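You operate a simulated robot arm through the tools that you are given. There is no shell and no other tool. Be economical: measure what you need, move in short steps, check, and stop when the job is done.

Carry out the task below with a simulated robot arm. There is one attempt and no reset: what you move stays moved.

JOB
Empty the sieve in the black ring into the waste bin.
Fine: open the orange-banded arm's damper before tipping; put the sieve back; shut the bin and the damper.

It is judged by the outcome, as a careful person would: the job done as asked, and still so three seconds after it is handed in. It fails if anything else is knocked over, pushed out of place, dropped, spilled or broken.

ROBOT AND FRAMES
A 7-joint arm with a two-finger parallel gripper, fixed in place. Base frame: the origin is at the foot of the arm, x ahead of it, y to its left, z up. Units: mm, rad, N and s.
With the tool pointing down near the work surface it reaches from about 280 to 740 mm from the base axis. Its first joint turns from -2.007 to 2.007 rad. Payload 3.91 kg.
The tool frame sits at the grasp point between the pads (the TCP): z along the fingers, y along the line on which they close. The tips reach 30 mm beyond it. The gripper opens to 110 mm. The fingers are 20 mm wide and 10 mm thick; the gripper's body (48 by 112 mm) begins 55 mm behind the TCP.
Orientation is that of the tool frame in the base frame, as a unit quaternion [x, y, z, w]. With the fingers straight down and closing along the base's y, the tool's x points along the base's -x, its y along +y and its z along -z.

CONTROLS
- The arm moves only by the tool arm_command. Its argument "plan" is a list of rows, each a list of 7 numbers: the shift along the tool's x, y, z in mm, then the turn, a rotation vector about the tool's x, y, z in rad, then the gripper command, from -1 (shut) to 1 (fully open), values between in proportion. In form: [[tx, ty, tz, ax, ay, az, jaw], ...]. A call has 1 to 8 rows; each row shifts and turns the commanded pose from where the row before left it, along the tool's axes as they then stand. Rows are played at 5 a second. More than 50 mm and 0.15 rad between two rows, or a gripper value outside its range, and nothing of the call is played. A pose out of reach is approached as far as the arm can. The call stops where the force on the tool passes 40 N (or 10 N more than at its start, if that is more) or the arm is blocked; 0.2 s more then pass. The fingers move at their own pace (about 108 mm/s each) and stop on an object; they squeeze with about 27 N. The grip force told is the motor's: it shows also when the fingers shut on nothing. Time passes only in rows, and 0.2 s behind the last, so rows that do not move let the fingers close. The reply holds the time, the measured pose of the TCP, the force on the tool along the base axes, the opening and the grip force, in the units named above and with some noise, with the torque about the TCP (base axes, N m) and any sound that the robot's microphone picked up.
- Cameras (640 x 400 px; columns grow to the right, rows downward): "scene" is fixed at [401.1, 499.7, 1638.6]; the picture's right is [-0.98, 0.21, 0.00], its down [0.06, 0.30, -0.95] and it looks along [-0.20, -0.93, -0.31] (base axes); focal length 322 px, centre (320, 200). "wrist" rides on the gripper at [72, 17, -103] in the tool frame; the picture's right is [-0.23, 0.97, 0.00], its down [-0.76, -0.18, -0.62] and it looks along [-0.61, -0.14, 0.78] (tool axes); focal length 222 px, centre (320, 200). There is no depth. A picture from a camera that has moved, and an enlarged one, comes with that camera's place and axes in the base frame and with its lens.
- camera(camera): a new picture of that camera. The clock stands still meanwhile.
- raise_lower(by): slides the trunk up (or, below 0, down) by that many mm; the arm rides with it, the base frame stays. It gives what a move gives, with no picture.
- zoom(camera, box): a new picture of the part [left, top, right, bottom] of that camera's present view, enlarged. The clock stands still meanwhile.
- close_job(): hands the job in; it is judged then, once.

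Work in short steps. Places have to be worked out from the pictures, the camera data and where the tool is seen: move nearer, look again, correct. Check each grasp and each placing, and mend what went wrong. You have 120 turns and 84 pictures in all, those below and enlarged ones among them. Open the gripper and draw the arm clear of the work before you hand the job in, unless the task says otherwise; then end with one line.

The tools are called after "Call:" as a command line: name --pt "numbers of a row" for each row, then --argument value for the rest, lists and objects as JSON in quotes. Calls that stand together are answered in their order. arm_command: Moves the arm, as the interface text tells. Its arguments: {"type":"object","properties":{"plan":{"type":"array"}},"required":["plan"]} The other tools are called the same way: raise_lower (by) slides the trunk up or down; camera (camera) takes a picture; zoom (camera, box) takes an enlarged picture of a part of a camera's view; close_job () hands the job in.

At the start:

```text
t: 0.0
ee_pos: [136.0, -294.9, 1660.1]
ee_rot: [0.0, 1.0, 0.0, 0.0]
ft_force: [0.2, -0.1, -0.5]
ft_torque: [-0.02, -0.05, 0.0]
opening: 110.0
gripper_force: 0.2
trunk travel left (down, up): [-925.0, 65.0]
```

scene: 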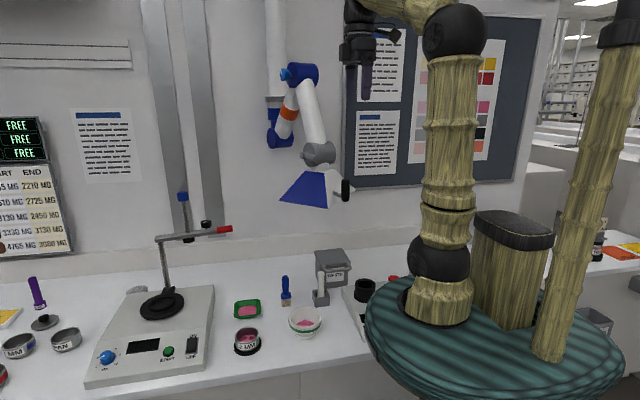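
wrist: 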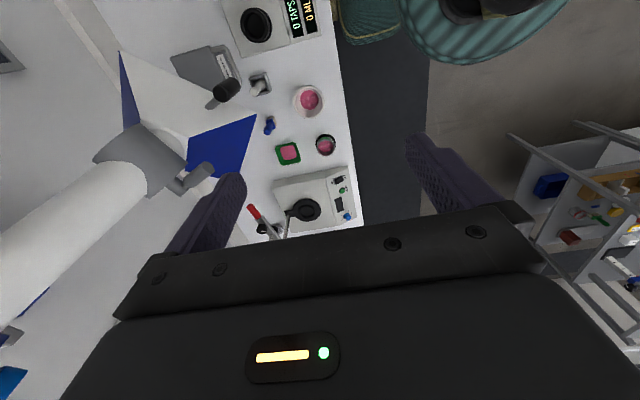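

I start with enlarged views of the bench and of the extraction arm to identify sieve, bin and damper.

Call:
zoom --camera "scene" --box '[200, 230, 420, 370]'

Call:
zoom --camera "scene" --box '[230, 40, 390, 220]'

Call:
zoom --camera "wrist" --box '[160, 0, 380, 240]'

Call:
zoom --camera "scene" --box '[0, 170, 240, 390]'

```text
2.86 times, centred on (310, 300) of scene
camera zoom: at [401.1, 499.7, 1638.6], right [-0.98, 0.21, 0.0], down [0.06, 0.3, -0.95], along [-0.2, -0.93, -0.31], focal length 920 px, centre (349, -86)
```

zoom: 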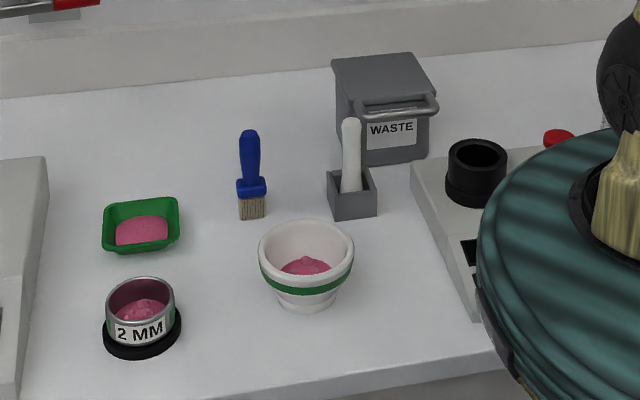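

```text
2.22 times, centred on (310, 130) of scene
camera zoom: at [401.1, 499.7, 1638.6], right [-0.98, 0.21, 0.0], down [0.06, 0.3, -0.95], along [-0.2, -0.93, -0.31], focal length 716 px, centre (342, 356)
```

zoom: 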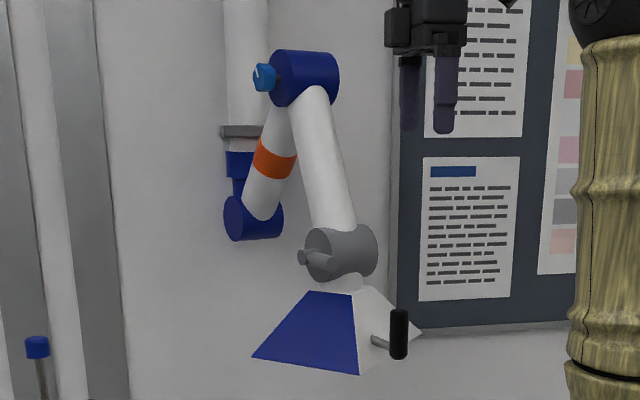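

```text
1.67 times, centred on (270, 120) of wrist
camera zoom: at [65.9, -279.5, 1763.9], right [0.23, 0.97, 0.0], down [0.76, -0.18, 0.62], along [0.61, -0.14, -0.78], focal length 370 px, centre (403, 333)
```

zoom: 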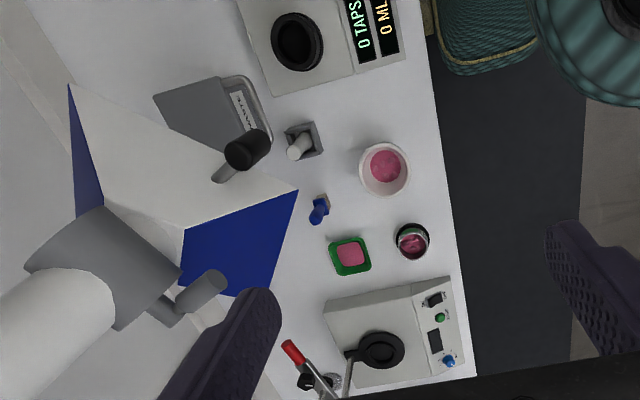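

```text
1.82 times, centred on (120, 280) of scene
camera zoom: at [401.1, 499.7, 1638.6], right [-0.98, 0.21, 0.0], down [0.06, 0.3, -0.95], along [-0.2, -0.93, -0.31], focal length 586 px, centre (684, 54)
```

zoom: 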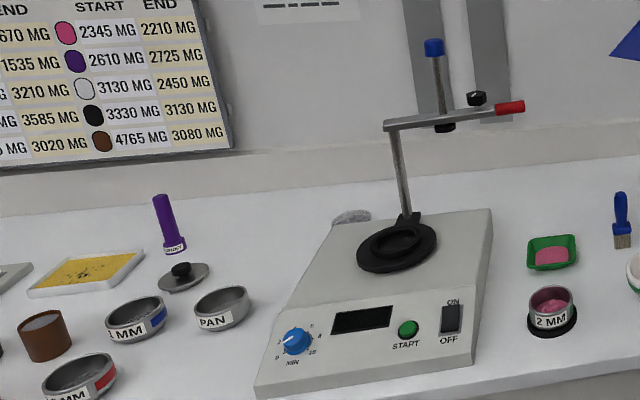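

The sieve "2 MM" stands in its black ring near (450,-346,912). The damper looks like the grey valve body near (166,-593,1447) with a lever; I zoom on it from both cameras.

Call:
zoom --camera "wrist" --box '[90, 90, 250, 210]'

Call:
zoom --camera "scene" --box '[280, 125, 360, 215]'

Call:
zoom --camera "scene" --box '[255, 40, 345, 160]'

```text
3.33 times, centred on (170, 150) of wrist
camera zoom: at [65.9, -279.5, 1763.9], right [0.23, 0.97, 0.0], down [0.76, -0.18, 0.62], along [0.61, -0.14, -0.78], focal length 740 px, centre (820, 367)
```

zoom: 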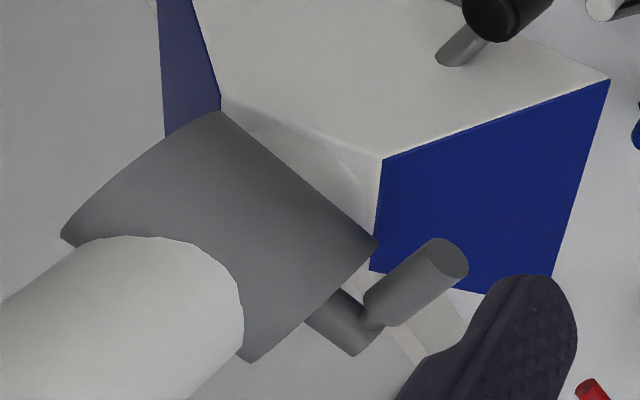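

```text
4.44 times, centred on (320, 170) of scene
camera zoom: at [401.1, 499.7, 1638.6], right [-0.98, 0.21, 0.0], down [0.06, 0.3, -0.95], along [-0.2, -0.93, -0.31], focal length 1432 px, centre (320, 333)
```

zoom: 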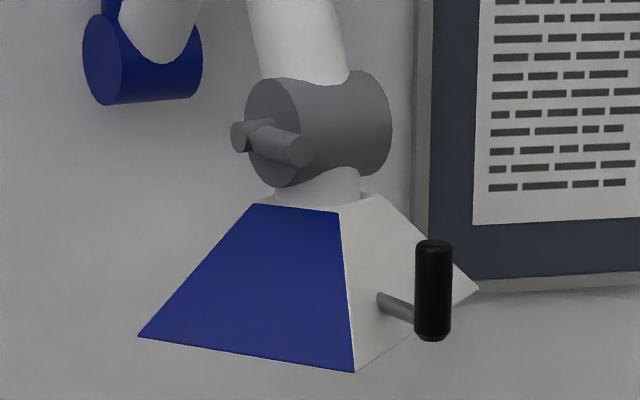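

```text
3.33 times, centred on (300, 100) of scene
camera zoom: at [401.1, 499.7, 1638.6], right [-0.98, 0.21, 0.0], down [0.06, 0.3, -0.95], along [-0.2, -0.93, -0.31], focal length 1074 px, centre (387, 533)
```

zoom: 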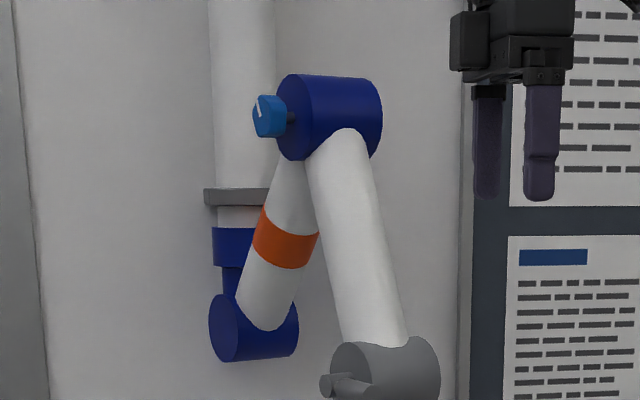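

Two candidates sit on the arm: a blue elbow knob and a grey lever on the valve body by the hood. I bring the wrist camera round for a closer look before touching anything.

Call:
arm_command --pt "-35 -15 20 0 0 0 1" --pt "-35 -15 20 0 0 0 1" --pt "-35 -15 20 0 0 0 1" --pt "-35 -15 20 0 0 0 1" --pt "-35 -10 20 0 0 0 1" --pt "-35 -10 20 0 0 0 1" --pt "-35 -10 20 0 0 0 1"

Call:
arm_command --pt "0 0 0 0 0 0.15 1" --pt "0 0 0 0 0 0.15 1" --pt "0 0 0 0 0 0.15 1" --pt "0 0 0 0 0 0.15 1" --pt "0 0 0 0 0 0.15 1" --pt "0 0 0 0 0 0.15 1" --pt "0 0 0 0 0 0.15 1" --pt "0 0 0 0 0 0.15 1"

Call:
arm_command --pt "0 0 0 0 0 0.15 1" --pt "0 0 0 0 0 0.15 1" --pt "0 0 0 0 0 0.15 1" --pt "0 0 0 0 0 0.15 1" --pt "0 0 0 0 0 0.15 1" --pt "0 0 0 0 0 0.15 1"

Call:
camera --camera "wrist"

```text
t: 1.6
ee_pos: [382.9, -385.9, 1519.3]
ee_rot: [-0.001, 1.0, -0.001, -0.001]
ft_force: [0.8, 0.4, 0.5]
ft_torque: [0.03, 0.0, 0.02]
opening: 109.9
gripper_force: 0.1
trunk travel left (down, up): [-925.0, 65.0]
```

```text
t: 3.4
ee_pos: [382.6, -384.9, 1520.5]
ee_rot: [0.565, 0.825, 0.0, 0.0]
ft_force: [-0.3, 0.3, -0.2]
ft_torque: [0.05, -0.01, 0.02]
opening: 109.9
gripper_force: 0.1
trunk travel left (down, up): [-925.0, 65.0]
```

```text
t: 4.8
ee_pos: [381.9, -387.3, 1520.5]
ee_rot: [0.867, 0.498, 0.0, 0.0]
ft_force: [-0.5, 0.0, 0.0]
ft_torque: [0.0, -0.03, 0.01]
opening: 109.8
gripper_force: 0.1
trunk travel left (down, up): [-925.0, 65.0]
```

```text
74 pictures are left
camera wrist: at [434.8, -331.9, 1623.7], right [0.73, -0.69, 0.0], down [-0.54, -0.57, 0.62], along [-0.43, -0.45, -0.78], focal length 222 px, centre (320, 200)
```

wrist: 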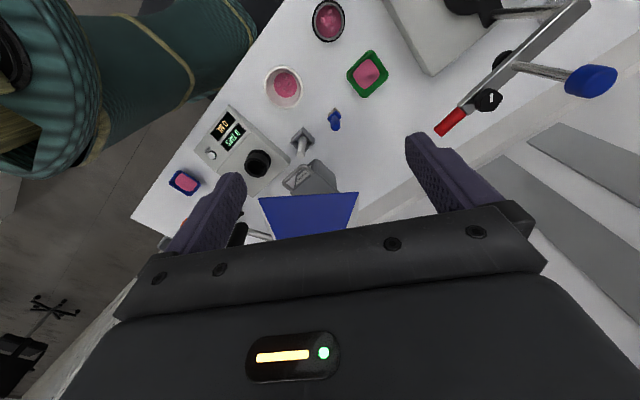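

The gripper blocks the view ahead, so I tilt the tool toward the damper to get it in front of the fingers.

Call:
arm_command --pt "0 0 0 0 -0.15 0 1" --pt "0 0 0 0 -0.15 0 1" --pt "0 0 0 0 -0.15 0 1" --pt "0 0 0 0 -0.15 0 1" --pt "0 0 0 0 -0.15 0 1" --pt "0 0 0 0 -0.15 0 1" --pt "0 0 0 0 -0.15 0 1"

Call:
camera --camera "wrist"

Call:
camera --camera "scene"

```text
t: 6.4
ee_pos: [383.6, -385.7, 1521.2]
ee_rot: [0.749, 0.431, -0.435, 0.25]
ft_force: [0.2, -0.7, 0.6]
ft_torque: [-0.02, -0.01, 0.01]
opening: 110.0
gripper_force: 0.0
trunk travel left (down, up): [-925.0, 65.0]
```

```text
73 pictures are left
camera wrist: at [462.5, -285.9, 1508.9], right [0.79, -0.59, 0.2], down [-0.07, 0.23, 0.97], along [-0.61, -0.78, 0.14], focal length 222 px, centre (320, 200)
```

wrist: 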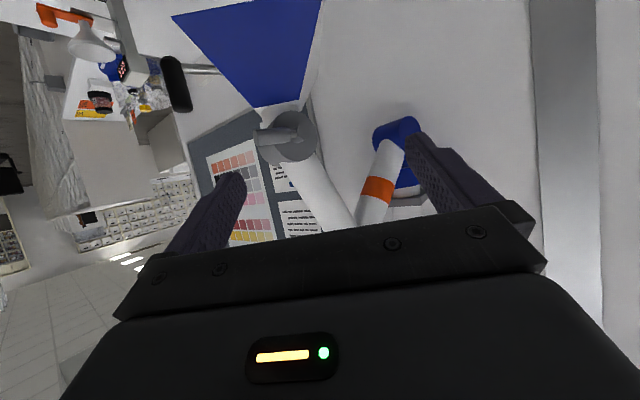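

```text
72 pictures are left
```

scene: 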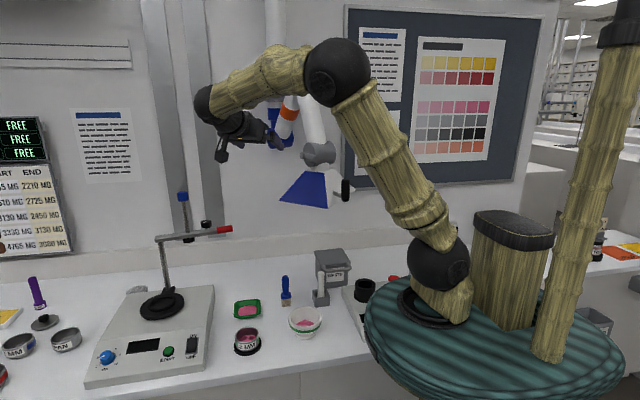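

Now the valve body is in view; I zoom on the lever.

Call:
zoom --camera "wrist" --box '[230, 90, 350, 180]'

Call:
zoom --camera "scene" --box '[290, 125, 350, 175]'

```text
4.44 times, centred on (290, 135) of wrist
camera zoom: at [462.5, -285.9, 1508.9], right [0.79, -0.59, 0.2], down [-0.07, 0.23, 0.97], along [-0.61, -0.78, 0.14], focal length 987 px, centre (453, 489)
```

zoom: 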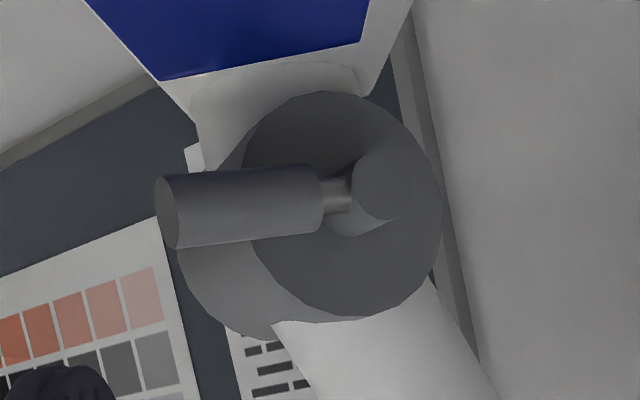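

```text
8.00 times, centred on (320, 150) of scene
camera zoom: at [401.1, 499.7, 1638.6], right [-0.98, 0.21, 0.0], down [0.06, 0.3, -0.95], along [-0.2, -0.93, -0.31], focal length 2577 px, centre (320, 600)
```

zoom: 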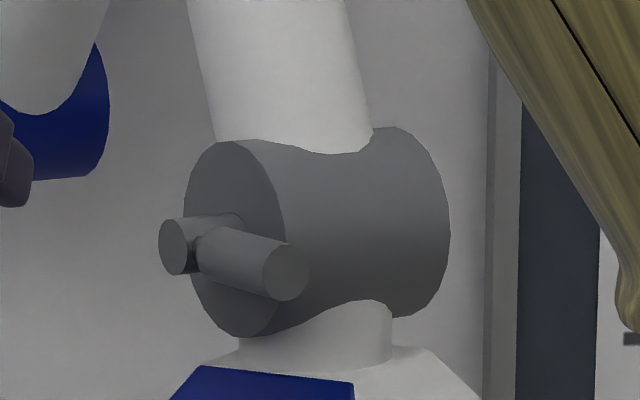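

The lever's bar points out from pivot (230,-579,1445) to its tip near (200,-501,1446), square across the vertical duct, so the damper reads as shut. I turn the tool to point along the pivot axis with the fingers closing vertically.

Call:
arm_command --pt "0 0 0 0 -0.13 0 0" --pt "0 0 0 0 -0.13 0 0" --pt "0 0 0 0 -0.13 0 0" --pt "0 0 0 0 -0.13 0 0"

Call:
arm_command --pt "0 0 0 0.15 0 0 -0.1" --pt "0 0 0 0.15 0 0 -0.1" --pt "0 0 0 0.15 0 0 -0.1" --pt "0 0 0 0.15 0 0 -0.1" --pt "0 0 0 0.15 0 0 -0.1"

Call:
arm_command --pt "0 0 0 0 0 -0.15 -0.1" --pt "0 0 0 0 0 -0.15 -0.1" --pt "0 0 0 0 0 -0.15 -0.1" --pt "0 0 0 0 0 -0.15 -0.1" --pt "0 0 0 0 0 -0.15 -0.1"

Call:
arm_command --pt "0 0 0 0 0 -0.14 -0.1" --pt "0 0 0 0 0 -0.14 -0.1" --pt "0 0 0 0 0 -0.14 -0.1" --pt "0 0 0 0 0 -0.14 -0.1" --pt "0 0 0 0 0 -0.13 -0.1" --pt "0 0 0 0 0 -0.13 -0.1"

Call:
camera --camera "wrist"

Call:
camera --camera "scene"

```text
t: 7.4
ee_pos: [383.9, -385.9, 1520.4]
ee_rot: [-0.612, -0.353, 0.613, -0.354]
ft_force: [0.6, -0.2, 0.1]
ft_torque: [0.02, 0.0, -0.02]
opening: 54.7
gripper_force: 0.1
trunk travel left (down, up): [-925.0, 65.0]
```

```text
t: 8.6
ee_pos: [381.6, -387.9, 1519.3]
ee_rot: [0.7, 0.104, -0.699, 0.102]
ft_force: [0.4, -1.0, -0.2]
ft_torque: [-0.02, 0.02, -0.03]
opening: 49.7
gripper_force: 0.0
trunk travel left (down, up): [-925.0, 65.0]
```

```text
t: 9.8
ee_pos: [381.5, -385.1, 1520.8]
ee_rot: [-0.612, -0.353, 0.689, 0.161]
ft_force: [-0.5, -0.4, -0.2]
ft_torque: [-0.02, 0.02, 0.0]
opening: 49.6
gripper_force: 0.0
trunk travel left (down, up): [-925.0, 65.0]
```

```text
t: 11.2
ee_pos: [381.2, -386.4, 1521.6]
ee_rot: [0.421, 0.568, -0.568, -0.422]
ft_force: [-0.1, 0.2, 0.0]
ft_torque: [-0.01, 0.01, 0.03]
opening: 49.6
gripper_force: 0.1
trunk travel left (down, up): [-925.0, 65.0]
```

```text
69 pictures are left
camera wrist: at [461.0, -287.1, 1504.0], right [0.07, -0.22, -0.97], down [0.82, -0.55, 0.18], along [-0.57, -0.81, 0.14], focal length 222 px, centre (320, 200)
```

wrist: 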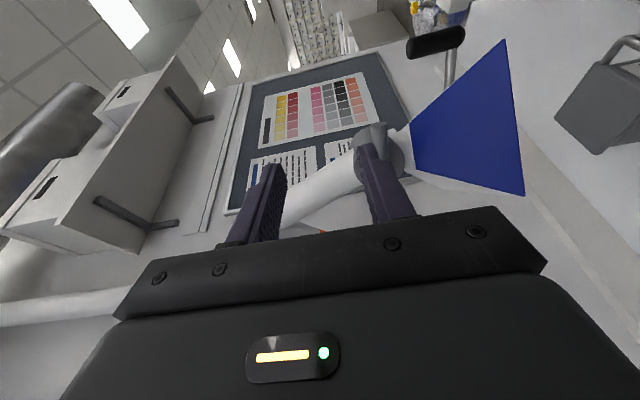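

```text
68 pictures are left
```

scene: 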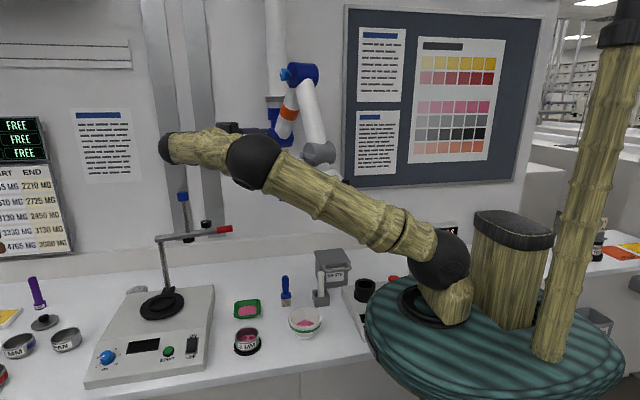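

The tool now points along the pivot axis. I move to a stand-off beside the bar, about 110 mm short.

Call:
arm_command --pt "-19 19 24 0 0 0 -0.1" --pt "-19 19 24 0 0 0 -0.1" --pt "-19 19 24 0 0 0 -0.1" --pt "-19 18 24 0 0 0 -0.1" --pt "0 0 0 0 0 0 -0.1"

Call:
camera --camera "wrist"

Call:
zoom --camera "scene" --box '[240, 110, 360, 200]'

```text
t: 12.4
ee_pos: [312.3, -485.8, 1445.1]
ee_rot: [0.422, 0.568, -0.567, -0.421]
ft_force: [-0.5, 0.0, 0.1]
ft_torque: [-0.01, -0.02, 0.03]
opening: 49.5
gripper_force: 0.1
trunk travel left (down, up): [-925.0, 65.0]
```

```text
67 pictures are left
camera wrist: at [392.3, -386.3, 1427.9], right [0.07, -0.22, -0.97], down [0.82, -0.55, 0.18], along [-0.57, -0.81, 0.14], focal length 222 px, centre (320, 200)
```

wrist: 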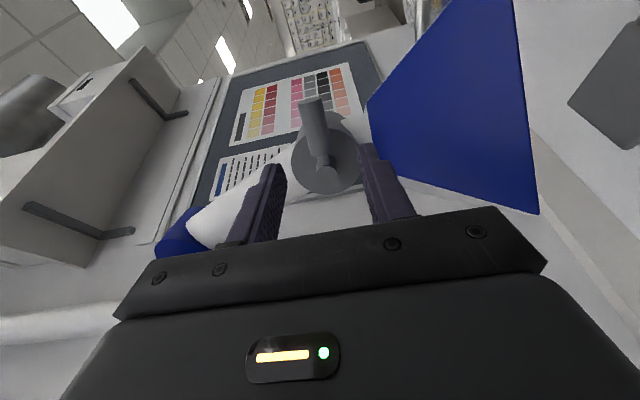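

```text
4.44 times, centred on (300, 155) of scene
camera zoom: at [401.1, 499.7, 1638.6], right [-0.98, 0.21, 0.0], down [0.06, 0.3, -0.95], along [-0.2, -0.93, -0.31], focal length 1432 px, centre (409, 400)
```

zoom: 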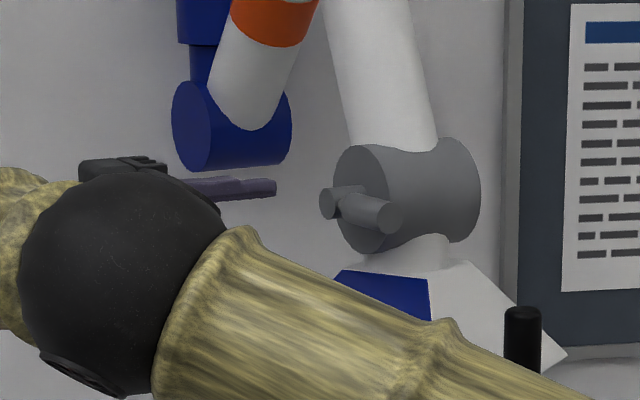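

The bar is confirmed at z≈1447, centred between the open fingers. I advance so the tips straddle its end, then close.

Call:
arm_command --pt "-1 -1 24 0 0 0 -0.1" --pt "-1 -1 24 0 0 0 -0.1" --pt "0 0 24 0 0 0 -0.1" --pt "0 0 22 0 0 0 -0.1" --pt "0 0 0 0 0 0 -0.1"

Call:
camera --camera "wrist"

```text
t: 13.6
ee_pos: [222.9, -514.4, 1447.6]
ee_rot: [0.422, 0.568, -0.568, -0.421]
ft_force: [0.2, -1.1, 0.4]
ft_torque: [0.0, -0.04, 0.02]
opening: 49.6
gripper_force: 0.0
trunk travel left (down, up): [-925.0, 65.0]
```

```text
65 pictures are left
camera wrist: at [302.0, -415.9, 1429.9], right [0.07, -0.22, -0.97], down [0.82, -0.55, 0.18], along [-0.57, -0.81, 0.14], focal length 222 px, centre (320, 200)
```

wrist: 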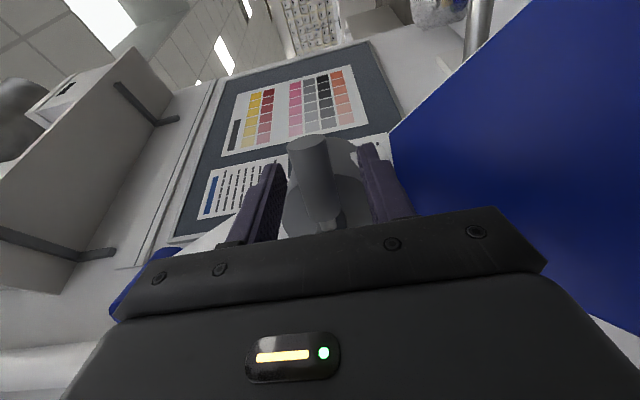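

The bar lies between the fingers; I close on it.

Call:
arm_command --pt "0 0 0 0 0 0 -0.5" --pt "0 0 0 0 0 0 -1" --pt "0 0 0 0 0 0 -1"

Call:
camera --camera "wrist"

```text
t: 14.4
ee_pos: [222.1, -514.3, 1446.7]
ee_rot: [-0.422, -0.568, 0.569, 0.42]
ft_force: [-0.4, -4.0, 8.5]
ft_torque: [-0.24, 0.23, 0.17]
opening: 22.6
gripper_force: 45.3
trunk travel left (down, up): [-925.0, 65.0]
```

```text
64 pictures are left
camera wrist: at [301.6, -416.3, 1430.4], right [0.07, -0.22, -0.97], down [0.82, -0.55, 0.18], along [-0.57, -0.81, 0.14], focal length 222 px, centre (320, 200)
```

wrist: 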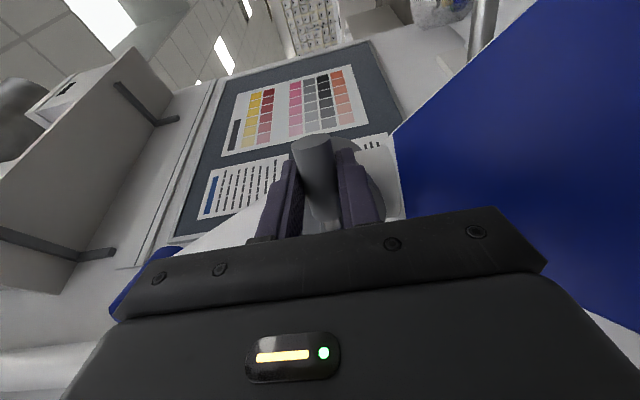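

Bar gripped (22.6 mm). I test a small turn downward along the arc, radius about 62 mm, watching the force.

Call:
arm_command --pt "-0.3 6.2 0 0 0 0.1 -1" --pt "-0.3 6.2 0 0 0 0.1 -1"

```text
t: 15.0
ee_pos: [223.2, -516.3, 1434.5]
ee_rot: [-0.476, -0.523, 0.606, 0.364]
ft_force: [1.0, -2.6, 6.3]
ft_torque: [1.56, 0.73, -0.12]
opening: 26.5
gripper_force: 45.0
trunk travel left (down, up): [-925.0, 65.0]
```

The opening grew and a torque appeared; I look whether the bar followed.

Call:
camera --camera "wrist"

Call:
zoom --camera "scene" --box '[260, 120, 350, 190]'

```text
63 pictures are left
camera wrist: at [303.9, -422.4, 1403.5], right [0.12, -0.4, -0.91], down [0.8, -0.5, 0.33], along [-0.58, -0.77, 0.26], focal length 222 px, centre (320, 200)
```

wrist: 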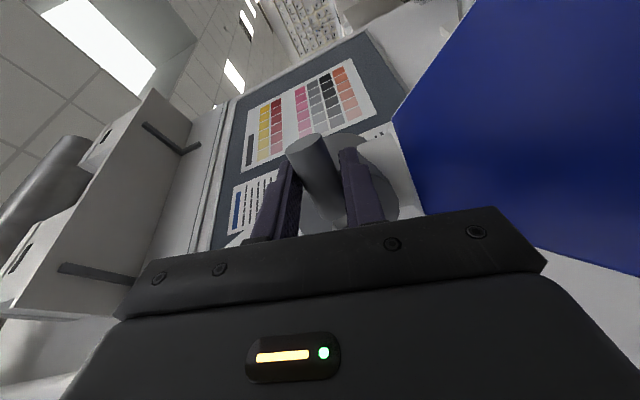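

```text
5.71 times, centred on (305, 155) of scene
camera zoom: at [401.1, 499.7, 1638.6], right [-0.98, 0.21, 0.0], down [0.06, 0.3, -0.95], along [-0.2, -0.93, -0.31], focal length 1840 px, centre (406, 457)
```

zoom: 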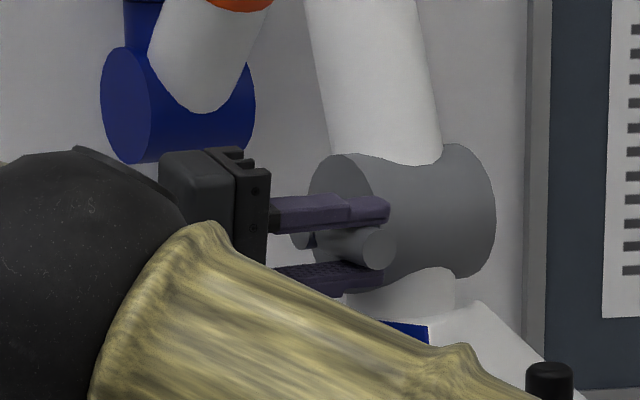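

The bar tip dropped about 14 mm, so it does turn downward, with friction. I continue along the arc.

Call:
arm_command --pt "-0.3 6.2 0 0 0 0.1 -1" --pt "-0.3 6.2 0 0 0 0.1 -1" --pt "-0.3 6.2 0 0 0 0.1 -1"

Call:
zoom --camera "scene" --box '[260, 120, 350, 190]'

```text
t: 15.8
ee_pos: [225.6, -522.9, 1417.6]
ee_rot: [-0.549, -0.447, 0.653, 0.269]
ft_force: [0.7, 0.0, 3.2]
ft_torque: [2.5, 1.1, -0.13]
opening: 35.8
gripper_force: 45.6
trunk travel left (down, up): [-925.0, 65.0]
```

```text
5.71 times, centred on (305, 155) of scene
camera zoom: at [401.1, 499.7, 1638.6], right [-0.98, 0.21, 0.0], down [0.06, 0.3, -0.95], along [-0.2, -0.93, -0.31], focal length 1840 px, centre (406, 457)
```

zoom: 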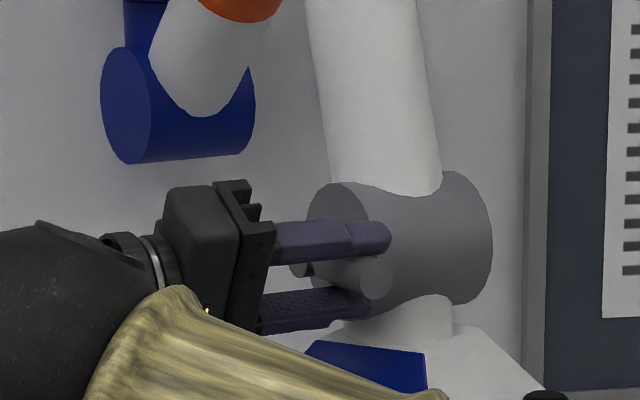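

The whole hood came down with the lever: that direction is the stop, or I'm pushing the arm rather than turning the lever. I reverse precisely to bring the hood back.

Call:
arm_command --pt "0.3 -6.2 0 0 0 -0.1 -1" --pt "0.3 -6.2 0 0 0 -0.1 -1" --pt "0.3 -6.2 0 0 0 -0.1 -1" --pt "0.3 -6.2 0 0 0 -0.1 -1" --pt "0.3 -6.2 0 0 0 -0.1 -1" --pt "0 0 0 0 0 0 -1"

Call:
zoom --camera "scene" --box '[260, 120, 350, 190]'

```text
t: 17.2
ee_pos: [221.8, -514.0, 1446.5]
ee_rot: [0.421, 0.568, -0.567, -0.423]
ft_force: [-0.9, -1.3, -15.1]
ft_torque: [0.71, 0.18, -0.07]
opening: 25.4
gripper_force: 45.7
trunk travel left (down, up): [-925.0, 65.0]
```

```text
5.71 times, centred on (305, 155) of scene
camera zoom: at [401.1, 499.7, 1638.6], right [-0.98, 0.21, 0.0], down [0.06, 0.3, -0.95], along [-0.2, -0.93, -0.31], focal length 1840 px, centre (406, 457)
```

zoom: 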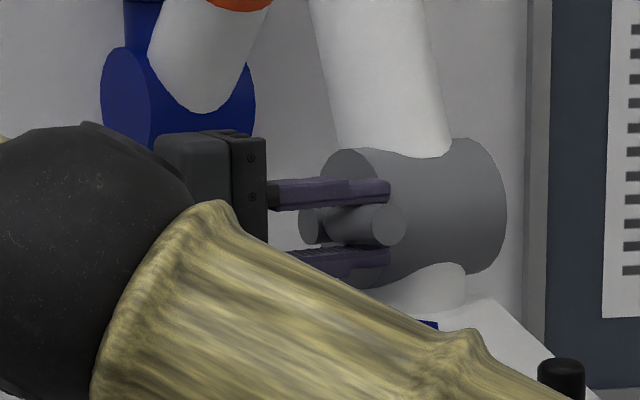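

The lever now sits slightly higher relative to its body, and the hood is nearly back. I try the upward direction in small steps.

Call:
arm_command --pt "-0.3 -6.2 0 0 0 -0.1 -1" --pt "-0.3 -6.2 0 0 0 -0.1 -1" --pt "0 0 0 0 0 0 -1"

Call:
zoom --camera "scene" --box '[260, 120, 350, 190]'

Call:
camera --camera "wrist"

```text
t: 18.0
ee_pos: [223.0, -513.5, 1458.9]
ee_rot: [0.362, 0.607, -0.523, -0.477]
ft_force: [-1.7, 0.6, -14.6]
ft_torque: [0.63, 0.19, -0.22]
opening: 24.3
gripper_force: 44.8
trunk travel left (down, up): [-925.0, 65.0]
```

```text
5.71 times, centred on (305, 155) of scene
camera zoom: at [401.1, 499.7, 1638.6], right [-0.98, 0.21, 0.0], down [0.06, 0.3, -0.95], along [-0.2, -0.93, -0.31], focal length 1840 px, centre (406, 457)
```

zoom: 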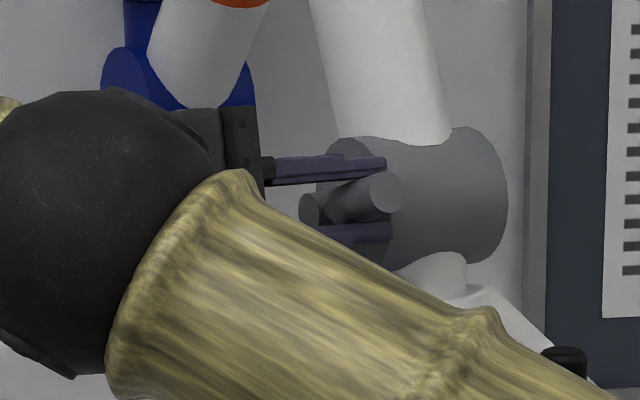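

```text
58 pictures are left
camera wrist: at [300.8, -414.2, 1457.0], right [0.01, -0.03, -1.0], down [0.82, -0.57, 0.02], along [-0.57, -0.82, 0.02], focal length 222 px, centre (320, 200)
```

wrist: 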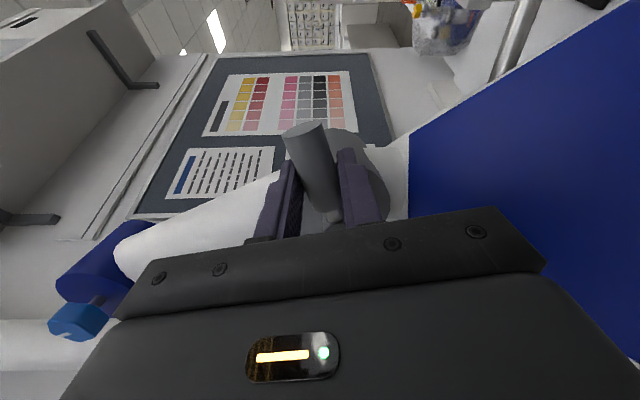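

The lever now turns upward in its body, and the hood is almost at its original place. I carry on upward.

Call:
arm_command --pt "-0.4 -7.4 0 0 0 -0.12 -1" --pt "-0.4 -7.4 0 0 0 -0.12 -1" --pt "-0.4 -7.4 0 0 0 -0.12 -1" --pt "-0.4 -7.4 0 0 0 -0.12 -1" --pt "0 0 0 0 0 0 -1"

Call:
zoom --camera "scene" --box '[260, 100, 350, 190]'

```text
t: 19.2
ee_pos: [224.0, -524.3, 1486.7]
ee_rot: [0.209, 0.675, -0.395, -0.587]
ft_force: [-5.3, 12.7, -16.0]
ft_torque: [0.62, 0.83, -0.83]
opening: 23.0
gripper_force: 45.6
trunk travel left (down, up): [-925.0, 65.0]
```

```text
4.44 times, centred on (305, 145) of scene
camera zoom: at [401.1, 499.7, 1638.6], right [-0.98, 0.21, 0.0], down [0.06, 0.3, -0.95], along [-0.2, -0.93, -0.31], focal length 1432 px, centre (387, 444)
```

zoom: 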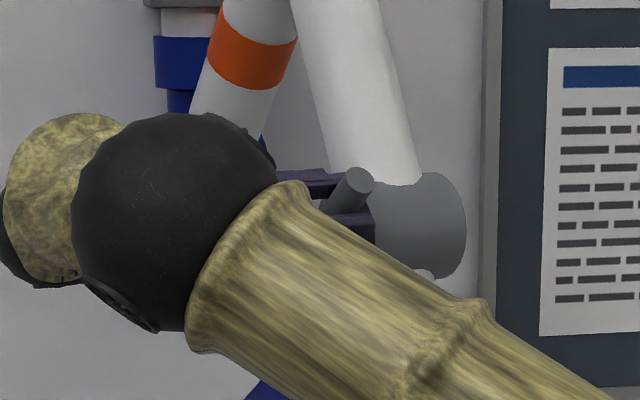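

It keeps turning with steady friction of about 20 N. I continue toward vertical.

Call:
arm_command --pt "-0.4 -7.4 0 0 0 -0.12 -1" --pt "-0.4 -7.4 0 0 0 -0.12 -1" --pt "-0.4 -7.4 0 0 0 -0.12 -1" --pt "-0.4 -7.4 0 0 0 -0.12 -1" --pt "0 0 0 0 0 0 -1"

Call:
zoom --camera "scene" --box '[260, 100, 350, 190]'

Call:
camera --camera "wrist"

```text
t: 20.4
ee_pos: [232.6, -546.2, 1504.6]
ee_rot: [0.041, 0.706, -0.243, -0.664]
ft_force: [-1.2, 10.8, -13.1]
ft_torque: [0.56, 0.41, -0.28]
opening: 22.5
gripper_force: 45.5
trunk travel left (down, up): [-925.0, 65.0]
```

```text
4.44 times, centred on (305, 145) of scene
camera zoom: at [401.1, 499.7, 1638.6], right [-0.98, 0.21, 0.0], down [0.06, 0.3, -0.95], along [-0.2, -0.93, -0.31], focal length 1432 px, centre (387, 444)
```

zoom: 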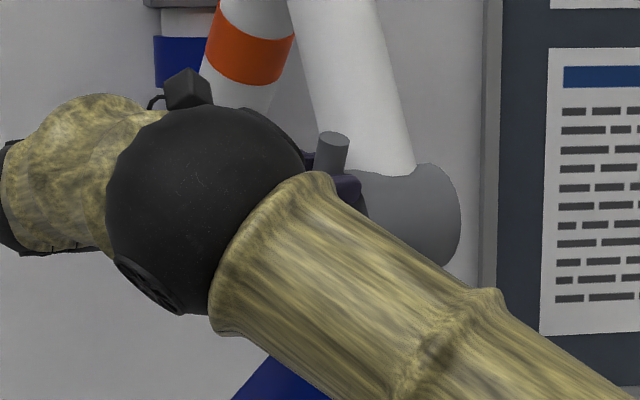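

```text
55 pictures are left
camera wrist: at [320.0, -474.2, 1563.4], right [-0.23, 0.77, -0.6], down [0.73, -0.27, -0.63], along [-0.64, -0.58, -0.5], focal length 222 px, centre (320, 200)
```

wrist: 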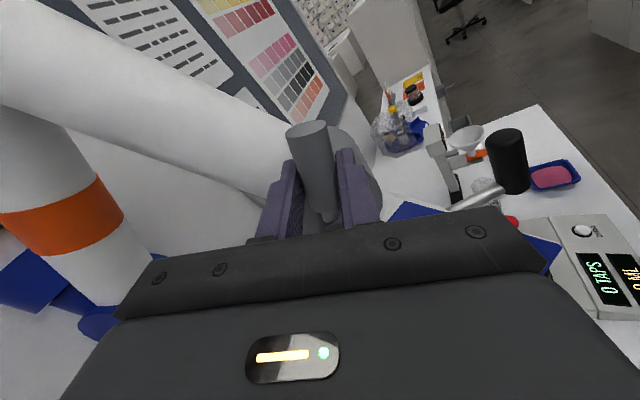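

About 1.16 rad done; the hood has risen roughly 10 mm with it. I continue the arc, then will settle the hood back by moving the lever down.

Call:
arm_command --pt "-0.4 -7.4 0 0 0 -0.12 -1" --pt "-0.4 -7.4 0 0 0 -0.12 -1" --pt "-0.4 -7.4 0 0 0 -0.12 -1" --pt "0 0 0 0 0 0 -1"

Call:
zoom --camera "scene" --box '[260, 100, 350, 190]'

Call:
camera --camera "wrist"

```text
t: 21.4
ee_pos: [240.4, -567.2, 1509.7]
ee_rot: [-0.086, 0.702, -0.122, -0.696]
ft_force: [-0.7, 12.1, -14.8]
ft_torque: [0.32, 0.59, -0.07]
opening: 22.5
gripper_force: 45.1
trunk travel left (down, up): [-925.0, 65.0]
```

```text
4.44 times, centred on (305, 145) of scene
camera zoom: at [401.1, 499.7, 1638.6], right [-0.98, 0.21, 0.0], down [0.06, 0.3, -0.95], along [-0.2, -0.93, -0.31], focal length 1432 px, centre (387, 444)
```

zoom: 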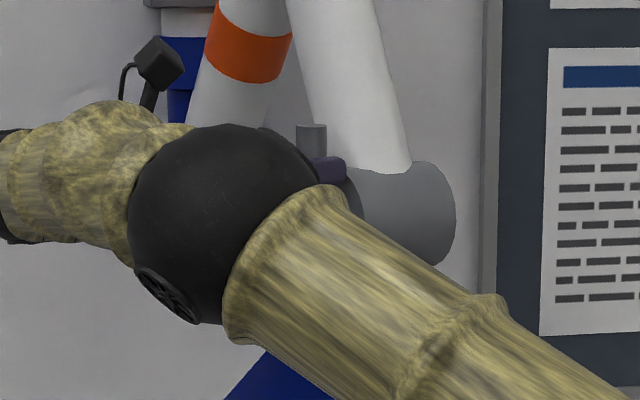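

```text
53 pictures are left
camera wrist: at [334.5, -518.0, 1580.0], right [-0.28, 0.92, -0.28], down [0.66, -0.03, -0.75], along [-0.7, -0.39, -0.6], focal length 222 px, centre (320, 200)
```

wrist: 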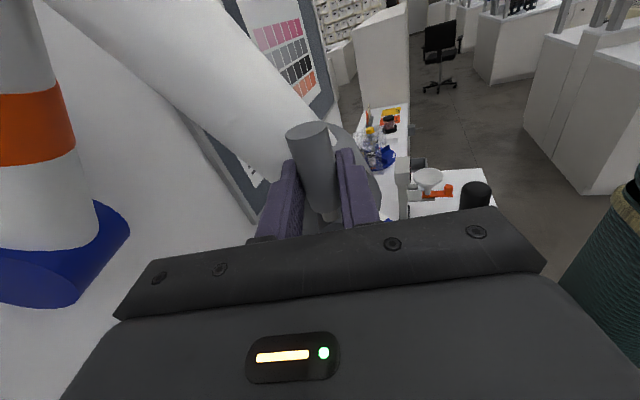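

Lever is nearly vertical. I nudge a bit further to feel for the end stop.

Call:
arm_command --pt "-0.2 -5 0 0 0 -0.08 -1" --pt "-0.2 -5 0 0 0 -0.08 -1" --pt "0 0 0 0 0 0 -1"

Call:
zoom --camera "scene" --box '[260, 100, 350, 190]'

```text
t: 22.2
ee_pos: [242.3, -576.7, 1508.0]
ee_rot: [0.142, -0.693, 0.065, 0.704]
ft_force: [1.3, 10.0, -15.9]
ft_torque: [-0.85, -1.3, 0.08]
opening: 24.4
gripper_force: 44.9
trunk travel left (down, up): [-925.0, 65.0]
```

```text
4.44 times, centred on (305, 145) of scene
camera zoom: at [401.1, 499.7, 1638.6], right [-0.98, 0.21, 0.0], down [0.06, 0.3, -0.95], along [-0.2, -0.93, -0.31], focal length 1432 px, centre (387, 444)
```

zoom: 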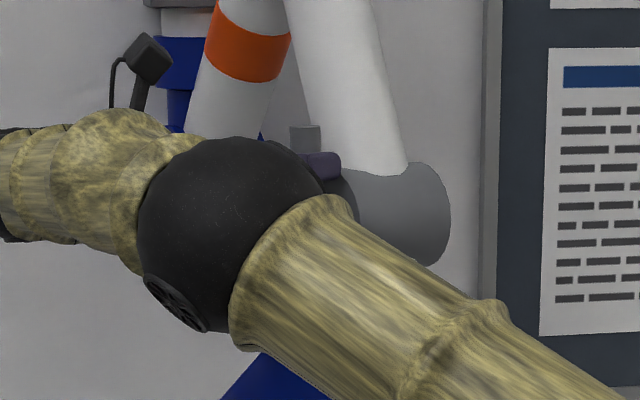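

The torque flipped and the body started to shift: end stop reached, damper open. I back off those two rows, then draw the hood down about 12 mm to its first height.

Call:
arm_command --pt "0.2 4 0 0 0 0.06 -1" --pt "0 2 0 0 0 0.04 -1" --pt "-4 0 0 0 0 0 -1" --pt "-4 0 0 0 0 0 -1" --pt "-4 0 0 0 0 0 -1" --pt "0 0 0 0 0 0 -1"

Call:
zoom --camera "scene" --box '[260, 100, 350, 190]'

```text
t: 23.6
ee_pos: [238.1, -573.6, 1497.6]
ee_rot: [0.108, -0.699, 0.1, 0.7]
ft_force: [2.6, -11.1, 8.7]
ft_torque: [-1.04, 1.24, 0.02]
opening: 22.7
gripper_force: 45.1
trunk travel left (down, up): [-925.0, 65.0]
```

```text
4.44 times, centred on (305, 145) of scene
camera zoom: at [401.1, 499.7, 1638.6], right [-0.98, 0.21, 0.0], down [0.06, 0.3, -0.95], along [-0.2, -0.93, -0.31], focal length 1432 px, centre (387, 444)
```

zoom: 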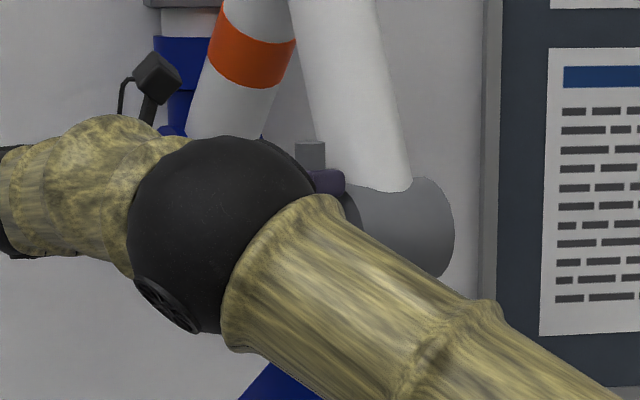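

Hood is back within a few mm. I release and withdraw straight back along the tool.

Call:
arm_command --pt "0 0 0 0 0 0 -0.3" --pt "0 0 0 0 0 0 -0.3" --pt "0 0 -25 0 0 0 -0.3" --pt "0 0 -40 0 0 0 -0.3" --pt "0 0 -40 0 0 0 -0.3"

Call:
camera --camera "wrist"

Call:
zoom --camera "scene" --box '[260, 100, 350, 190]'

```text
t: 24.8
ee_pos: [340.3, -542.2, 1498.4]
ee_rot: [0.108, -0.699, 0.1, 0.7]
ft_force: [-0.4, 0.2, 0.5]
ft_torque: [0.0, -0.02, 0.02]
opening: 38.5
gripper_force: 0.1
trunk travel left (down, up): [-925.0, 65.0]
```

```text
50 pictures are left
camera wrist: at [435.7, -496.4, 1569.9], right [-0.28, 0.93, -0.22], down [0.65, 0.02, -0.76], along [-0.71, -0.36, -0.61], focal length 222 px, centre (320, 200)
```

wrist: 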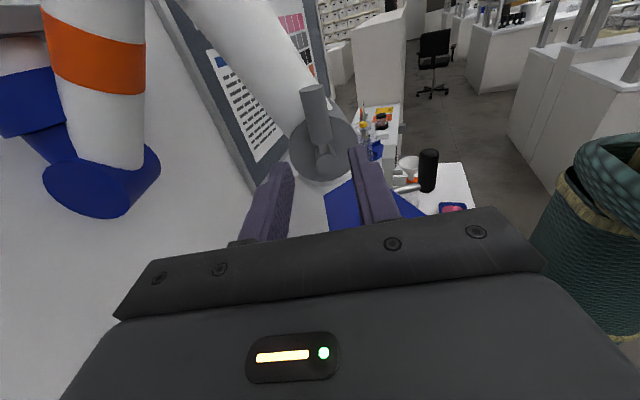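

```text
4.44 times, centred on (305, 145) of scene
camera zoom: at [401.1, 499.7, 1638.6], right [-0.98, 0.21, 0.0], down [0.06, 0.3, -0.95], along [-0.2, -0.93, -0.31], focal length 1432 px, centre (387, 444)
```

zoom: 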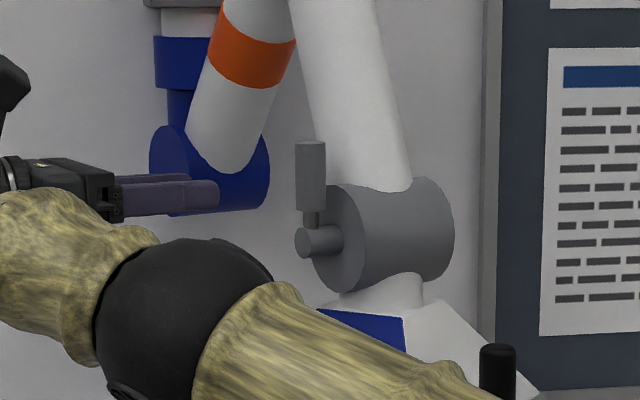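

The lever stands in line with the duct and the hood sits where it was: damper open. Now I back away from the wall and turn the tool downward.

Call:
arm_command --pt "0 45 0 0 0 0 0.5" --pt "0 45 0 0 0 0 0.5" --pt "0 45 0 0 0 0 0.5" --pt "0 45 0 0 0 0 0.5" --pt "0 0 0 0 -0.15 0 0.5" --pt "0 0 0 0 -0.15 0 0.5" --pt "0 0 0 0 -0.15 0 0.5" --pt "0 0 0 0 -0.15 0 0.5"

Call:
arm_command --pt "0 0 0 0 -0.15 0 0.5" --pt "0 0 0 0 -0.15 0 0.5" --pt "0 0 0 0 -0.15 0 0.5" --pt "0 0 0 0 -0.15 0 0.5" --pt "0 0 0 0 -0.15 0 0.5" --pt "0 0 0 0 -0.15 0 0.5"

Call:
raise_lower --by -250

Call:
camera --camera "wrist"

Call:
camera --camera "scene"

```text
t: 26.6
ee_pos: [286.9, -368.7, 1499.9]
ee_rot: [-0.131, 0.876, -0.063, -0.461]
ft_force: [-0.3, 0.1, 0.3]
ft_torque: [0.01, -0.01, -0.01]
opening: 82.2
gripper_force: 0.1
trunk travel left (down, up): [-925.0, 65.0]
```

```text
t: 28.0
ee_pos: [287.5, -369.2, 1499.9]
ee_rot: [-0.147, 0.989, -0.001, -0.035]
ft_force: [-0.4, 1.1, 0.2]
ft_torque: [0.04, -0.02, 0.0]
opening: 82.5
gripper_force: 0.1
trunk travel left (down, up): [-925.0, 65.0]
```

```text
t: 30.6
ee_pos: [288.1, -368.9, 1250.4]
ee_rot: [-0.146, 0.989, 0.0, -0.036]
ft_force: [0.2, -1.0, 0.1]
ft_torque: [-0.01, 0.0, -0.01]
opening: 82.3
gripper_force: 0.0
trunk travel left (down, up): [-675.0, 315.0]
```

```text
48 pictures are left
camera wrist: at [223.2, -373.2, 1357.4], right [-0.07, 1.0, -0.01], down [0.82, 0.06, 0.57], along [0.57, 0.03, -0.82], focal length 222 px, centre (320, 200)
```

wrist: 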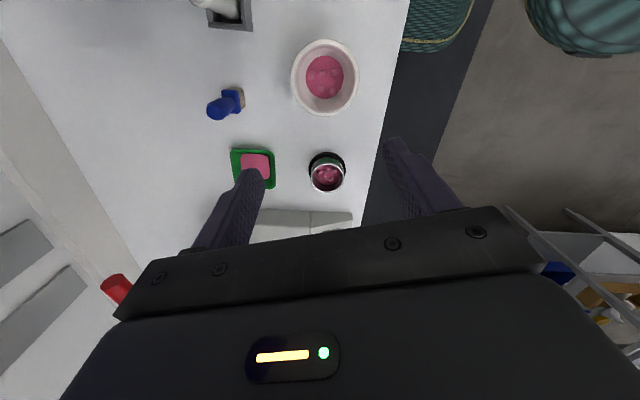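

```text
47 pictures are left
```

scene: 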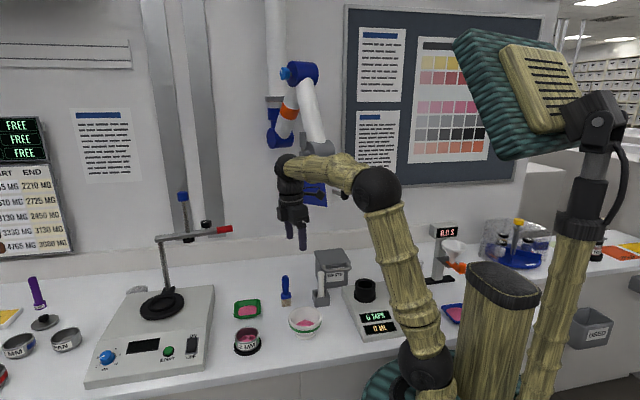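

Now the bin: I yaw and tilt the tool to point toward the bin from the room side with the camera on top, staying clear of the hood.

Call:
arm_command --pt "0 0 0 0 0 -0.15 0.5" --pt "0 0 0 0 0 -0.15 0.5" --pt "0 0 0 0 0 -0.15 0.5" --pt "0 0 0 0 0 -0.15 0.5" --pt "0 0 0 0 0 -0.15 0.5" --pt "0 0 0 0 0 -0.15 0.5" --pt "0 0 0 0 0 -0.15 0.5" --pt "0 0 0 0 0 -0.15 0.5"

Call:
arm_command --pt "0 0 0 0 0.15 0 0.5" --pt "0 0 0 0 0.15 0 0.5" --pt "0 0 0 0 0.15 0 0.5" --pt "0 0 0 0 0.15 0 0.5" --pt "0 0 0 0 0.15 0 0.5" --pt "0 0 0 0 0.15 0 0.5"

Call:
camera --camera "wrist"

```text
t: 32.4
ee_pos: [288.6, -369.2, 1249.7]
ee_rot: [-0.68, 0.732, 0.021, -0.029]
ft_force: [-0.1, -0.9, 0.3]
ft_torque: [-0.01, -0.02, -0.01]
opening: 82.5
gripper_force: 0.1
trunk travel left (down, up): [-675.0, 315.0]
```

```text
t: 33.8
ee_pos: [289.5, -367.7, 1249.8]
ee_rot: [-0.62, 0.647, -0.278, -0.345]
ft_force: [-0.7, -0.1, 0.5]
ft_torque: [0.02, 0.01, 0.0]
opening: 82.5
gripper_force: 0.0
trunk travel left (down, up): [-675.0, 315.0]
```

```text
46 pictures are left
camera wrist: at [285.3, -330.3, 1370.7], right [-0.97, 0.21, -0.11], down [0.23, 0.94, -0.24], along [0.06, -0.26, -0.96], focal length 222 px, centre (320, 200)
```

wrist: 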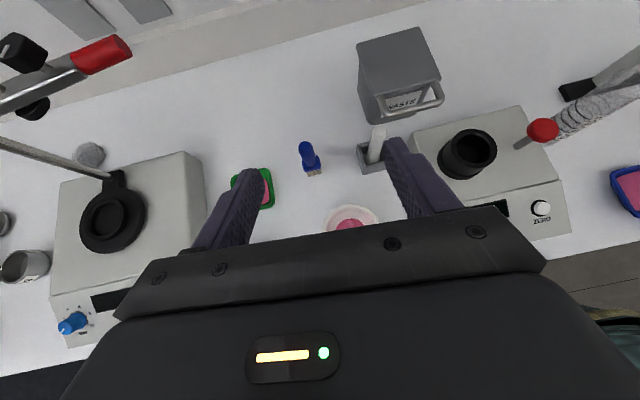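

Good view. I zoom on the bin.

Call:
zoom --camera "wrist" --box '[330, 15, 470, 145]'

Call:
zoom --camera "scene" --box '[290, 235, 370, 315]'

```text
3.08 times, centred on (400, 80) of wrist
camera zoom: at [285.3, -330.3, 1370.7], right [-0.97, 0.21, -0.11], down [0.23, 0.94, -0.24], along [0.06, -0.26, -0.96], focal length 684 px, centre (74, 569)
```

zoom: 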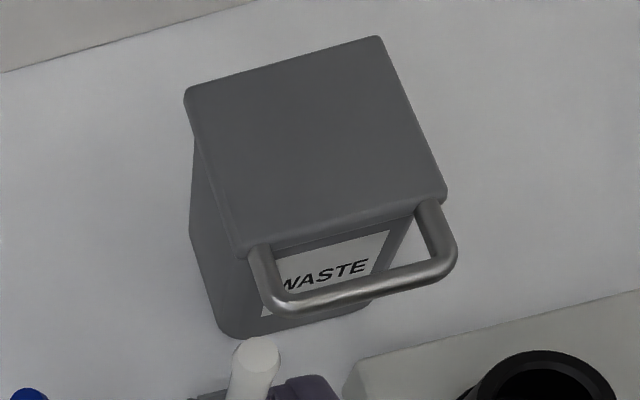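

```text
5.00 times, centred on (330, 275) of scene
camera zoom: at [401.1, 499.7, 1638.6], right [-0.98, 0.21, 0.0], down [0.06, 0.3, -0.95], along [-0.2, -0.93, -0.31], focal length 1610 px, centre (270, -175)
```

zoom: 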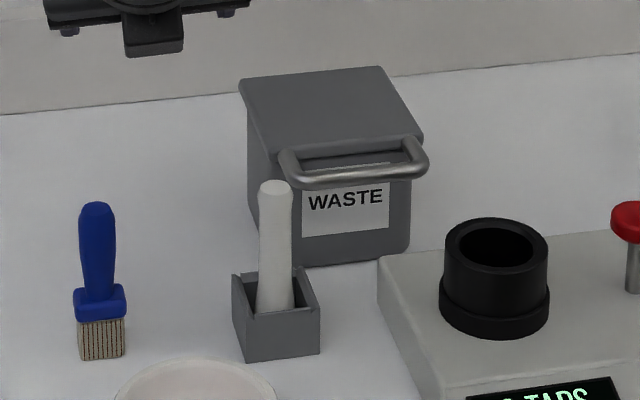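

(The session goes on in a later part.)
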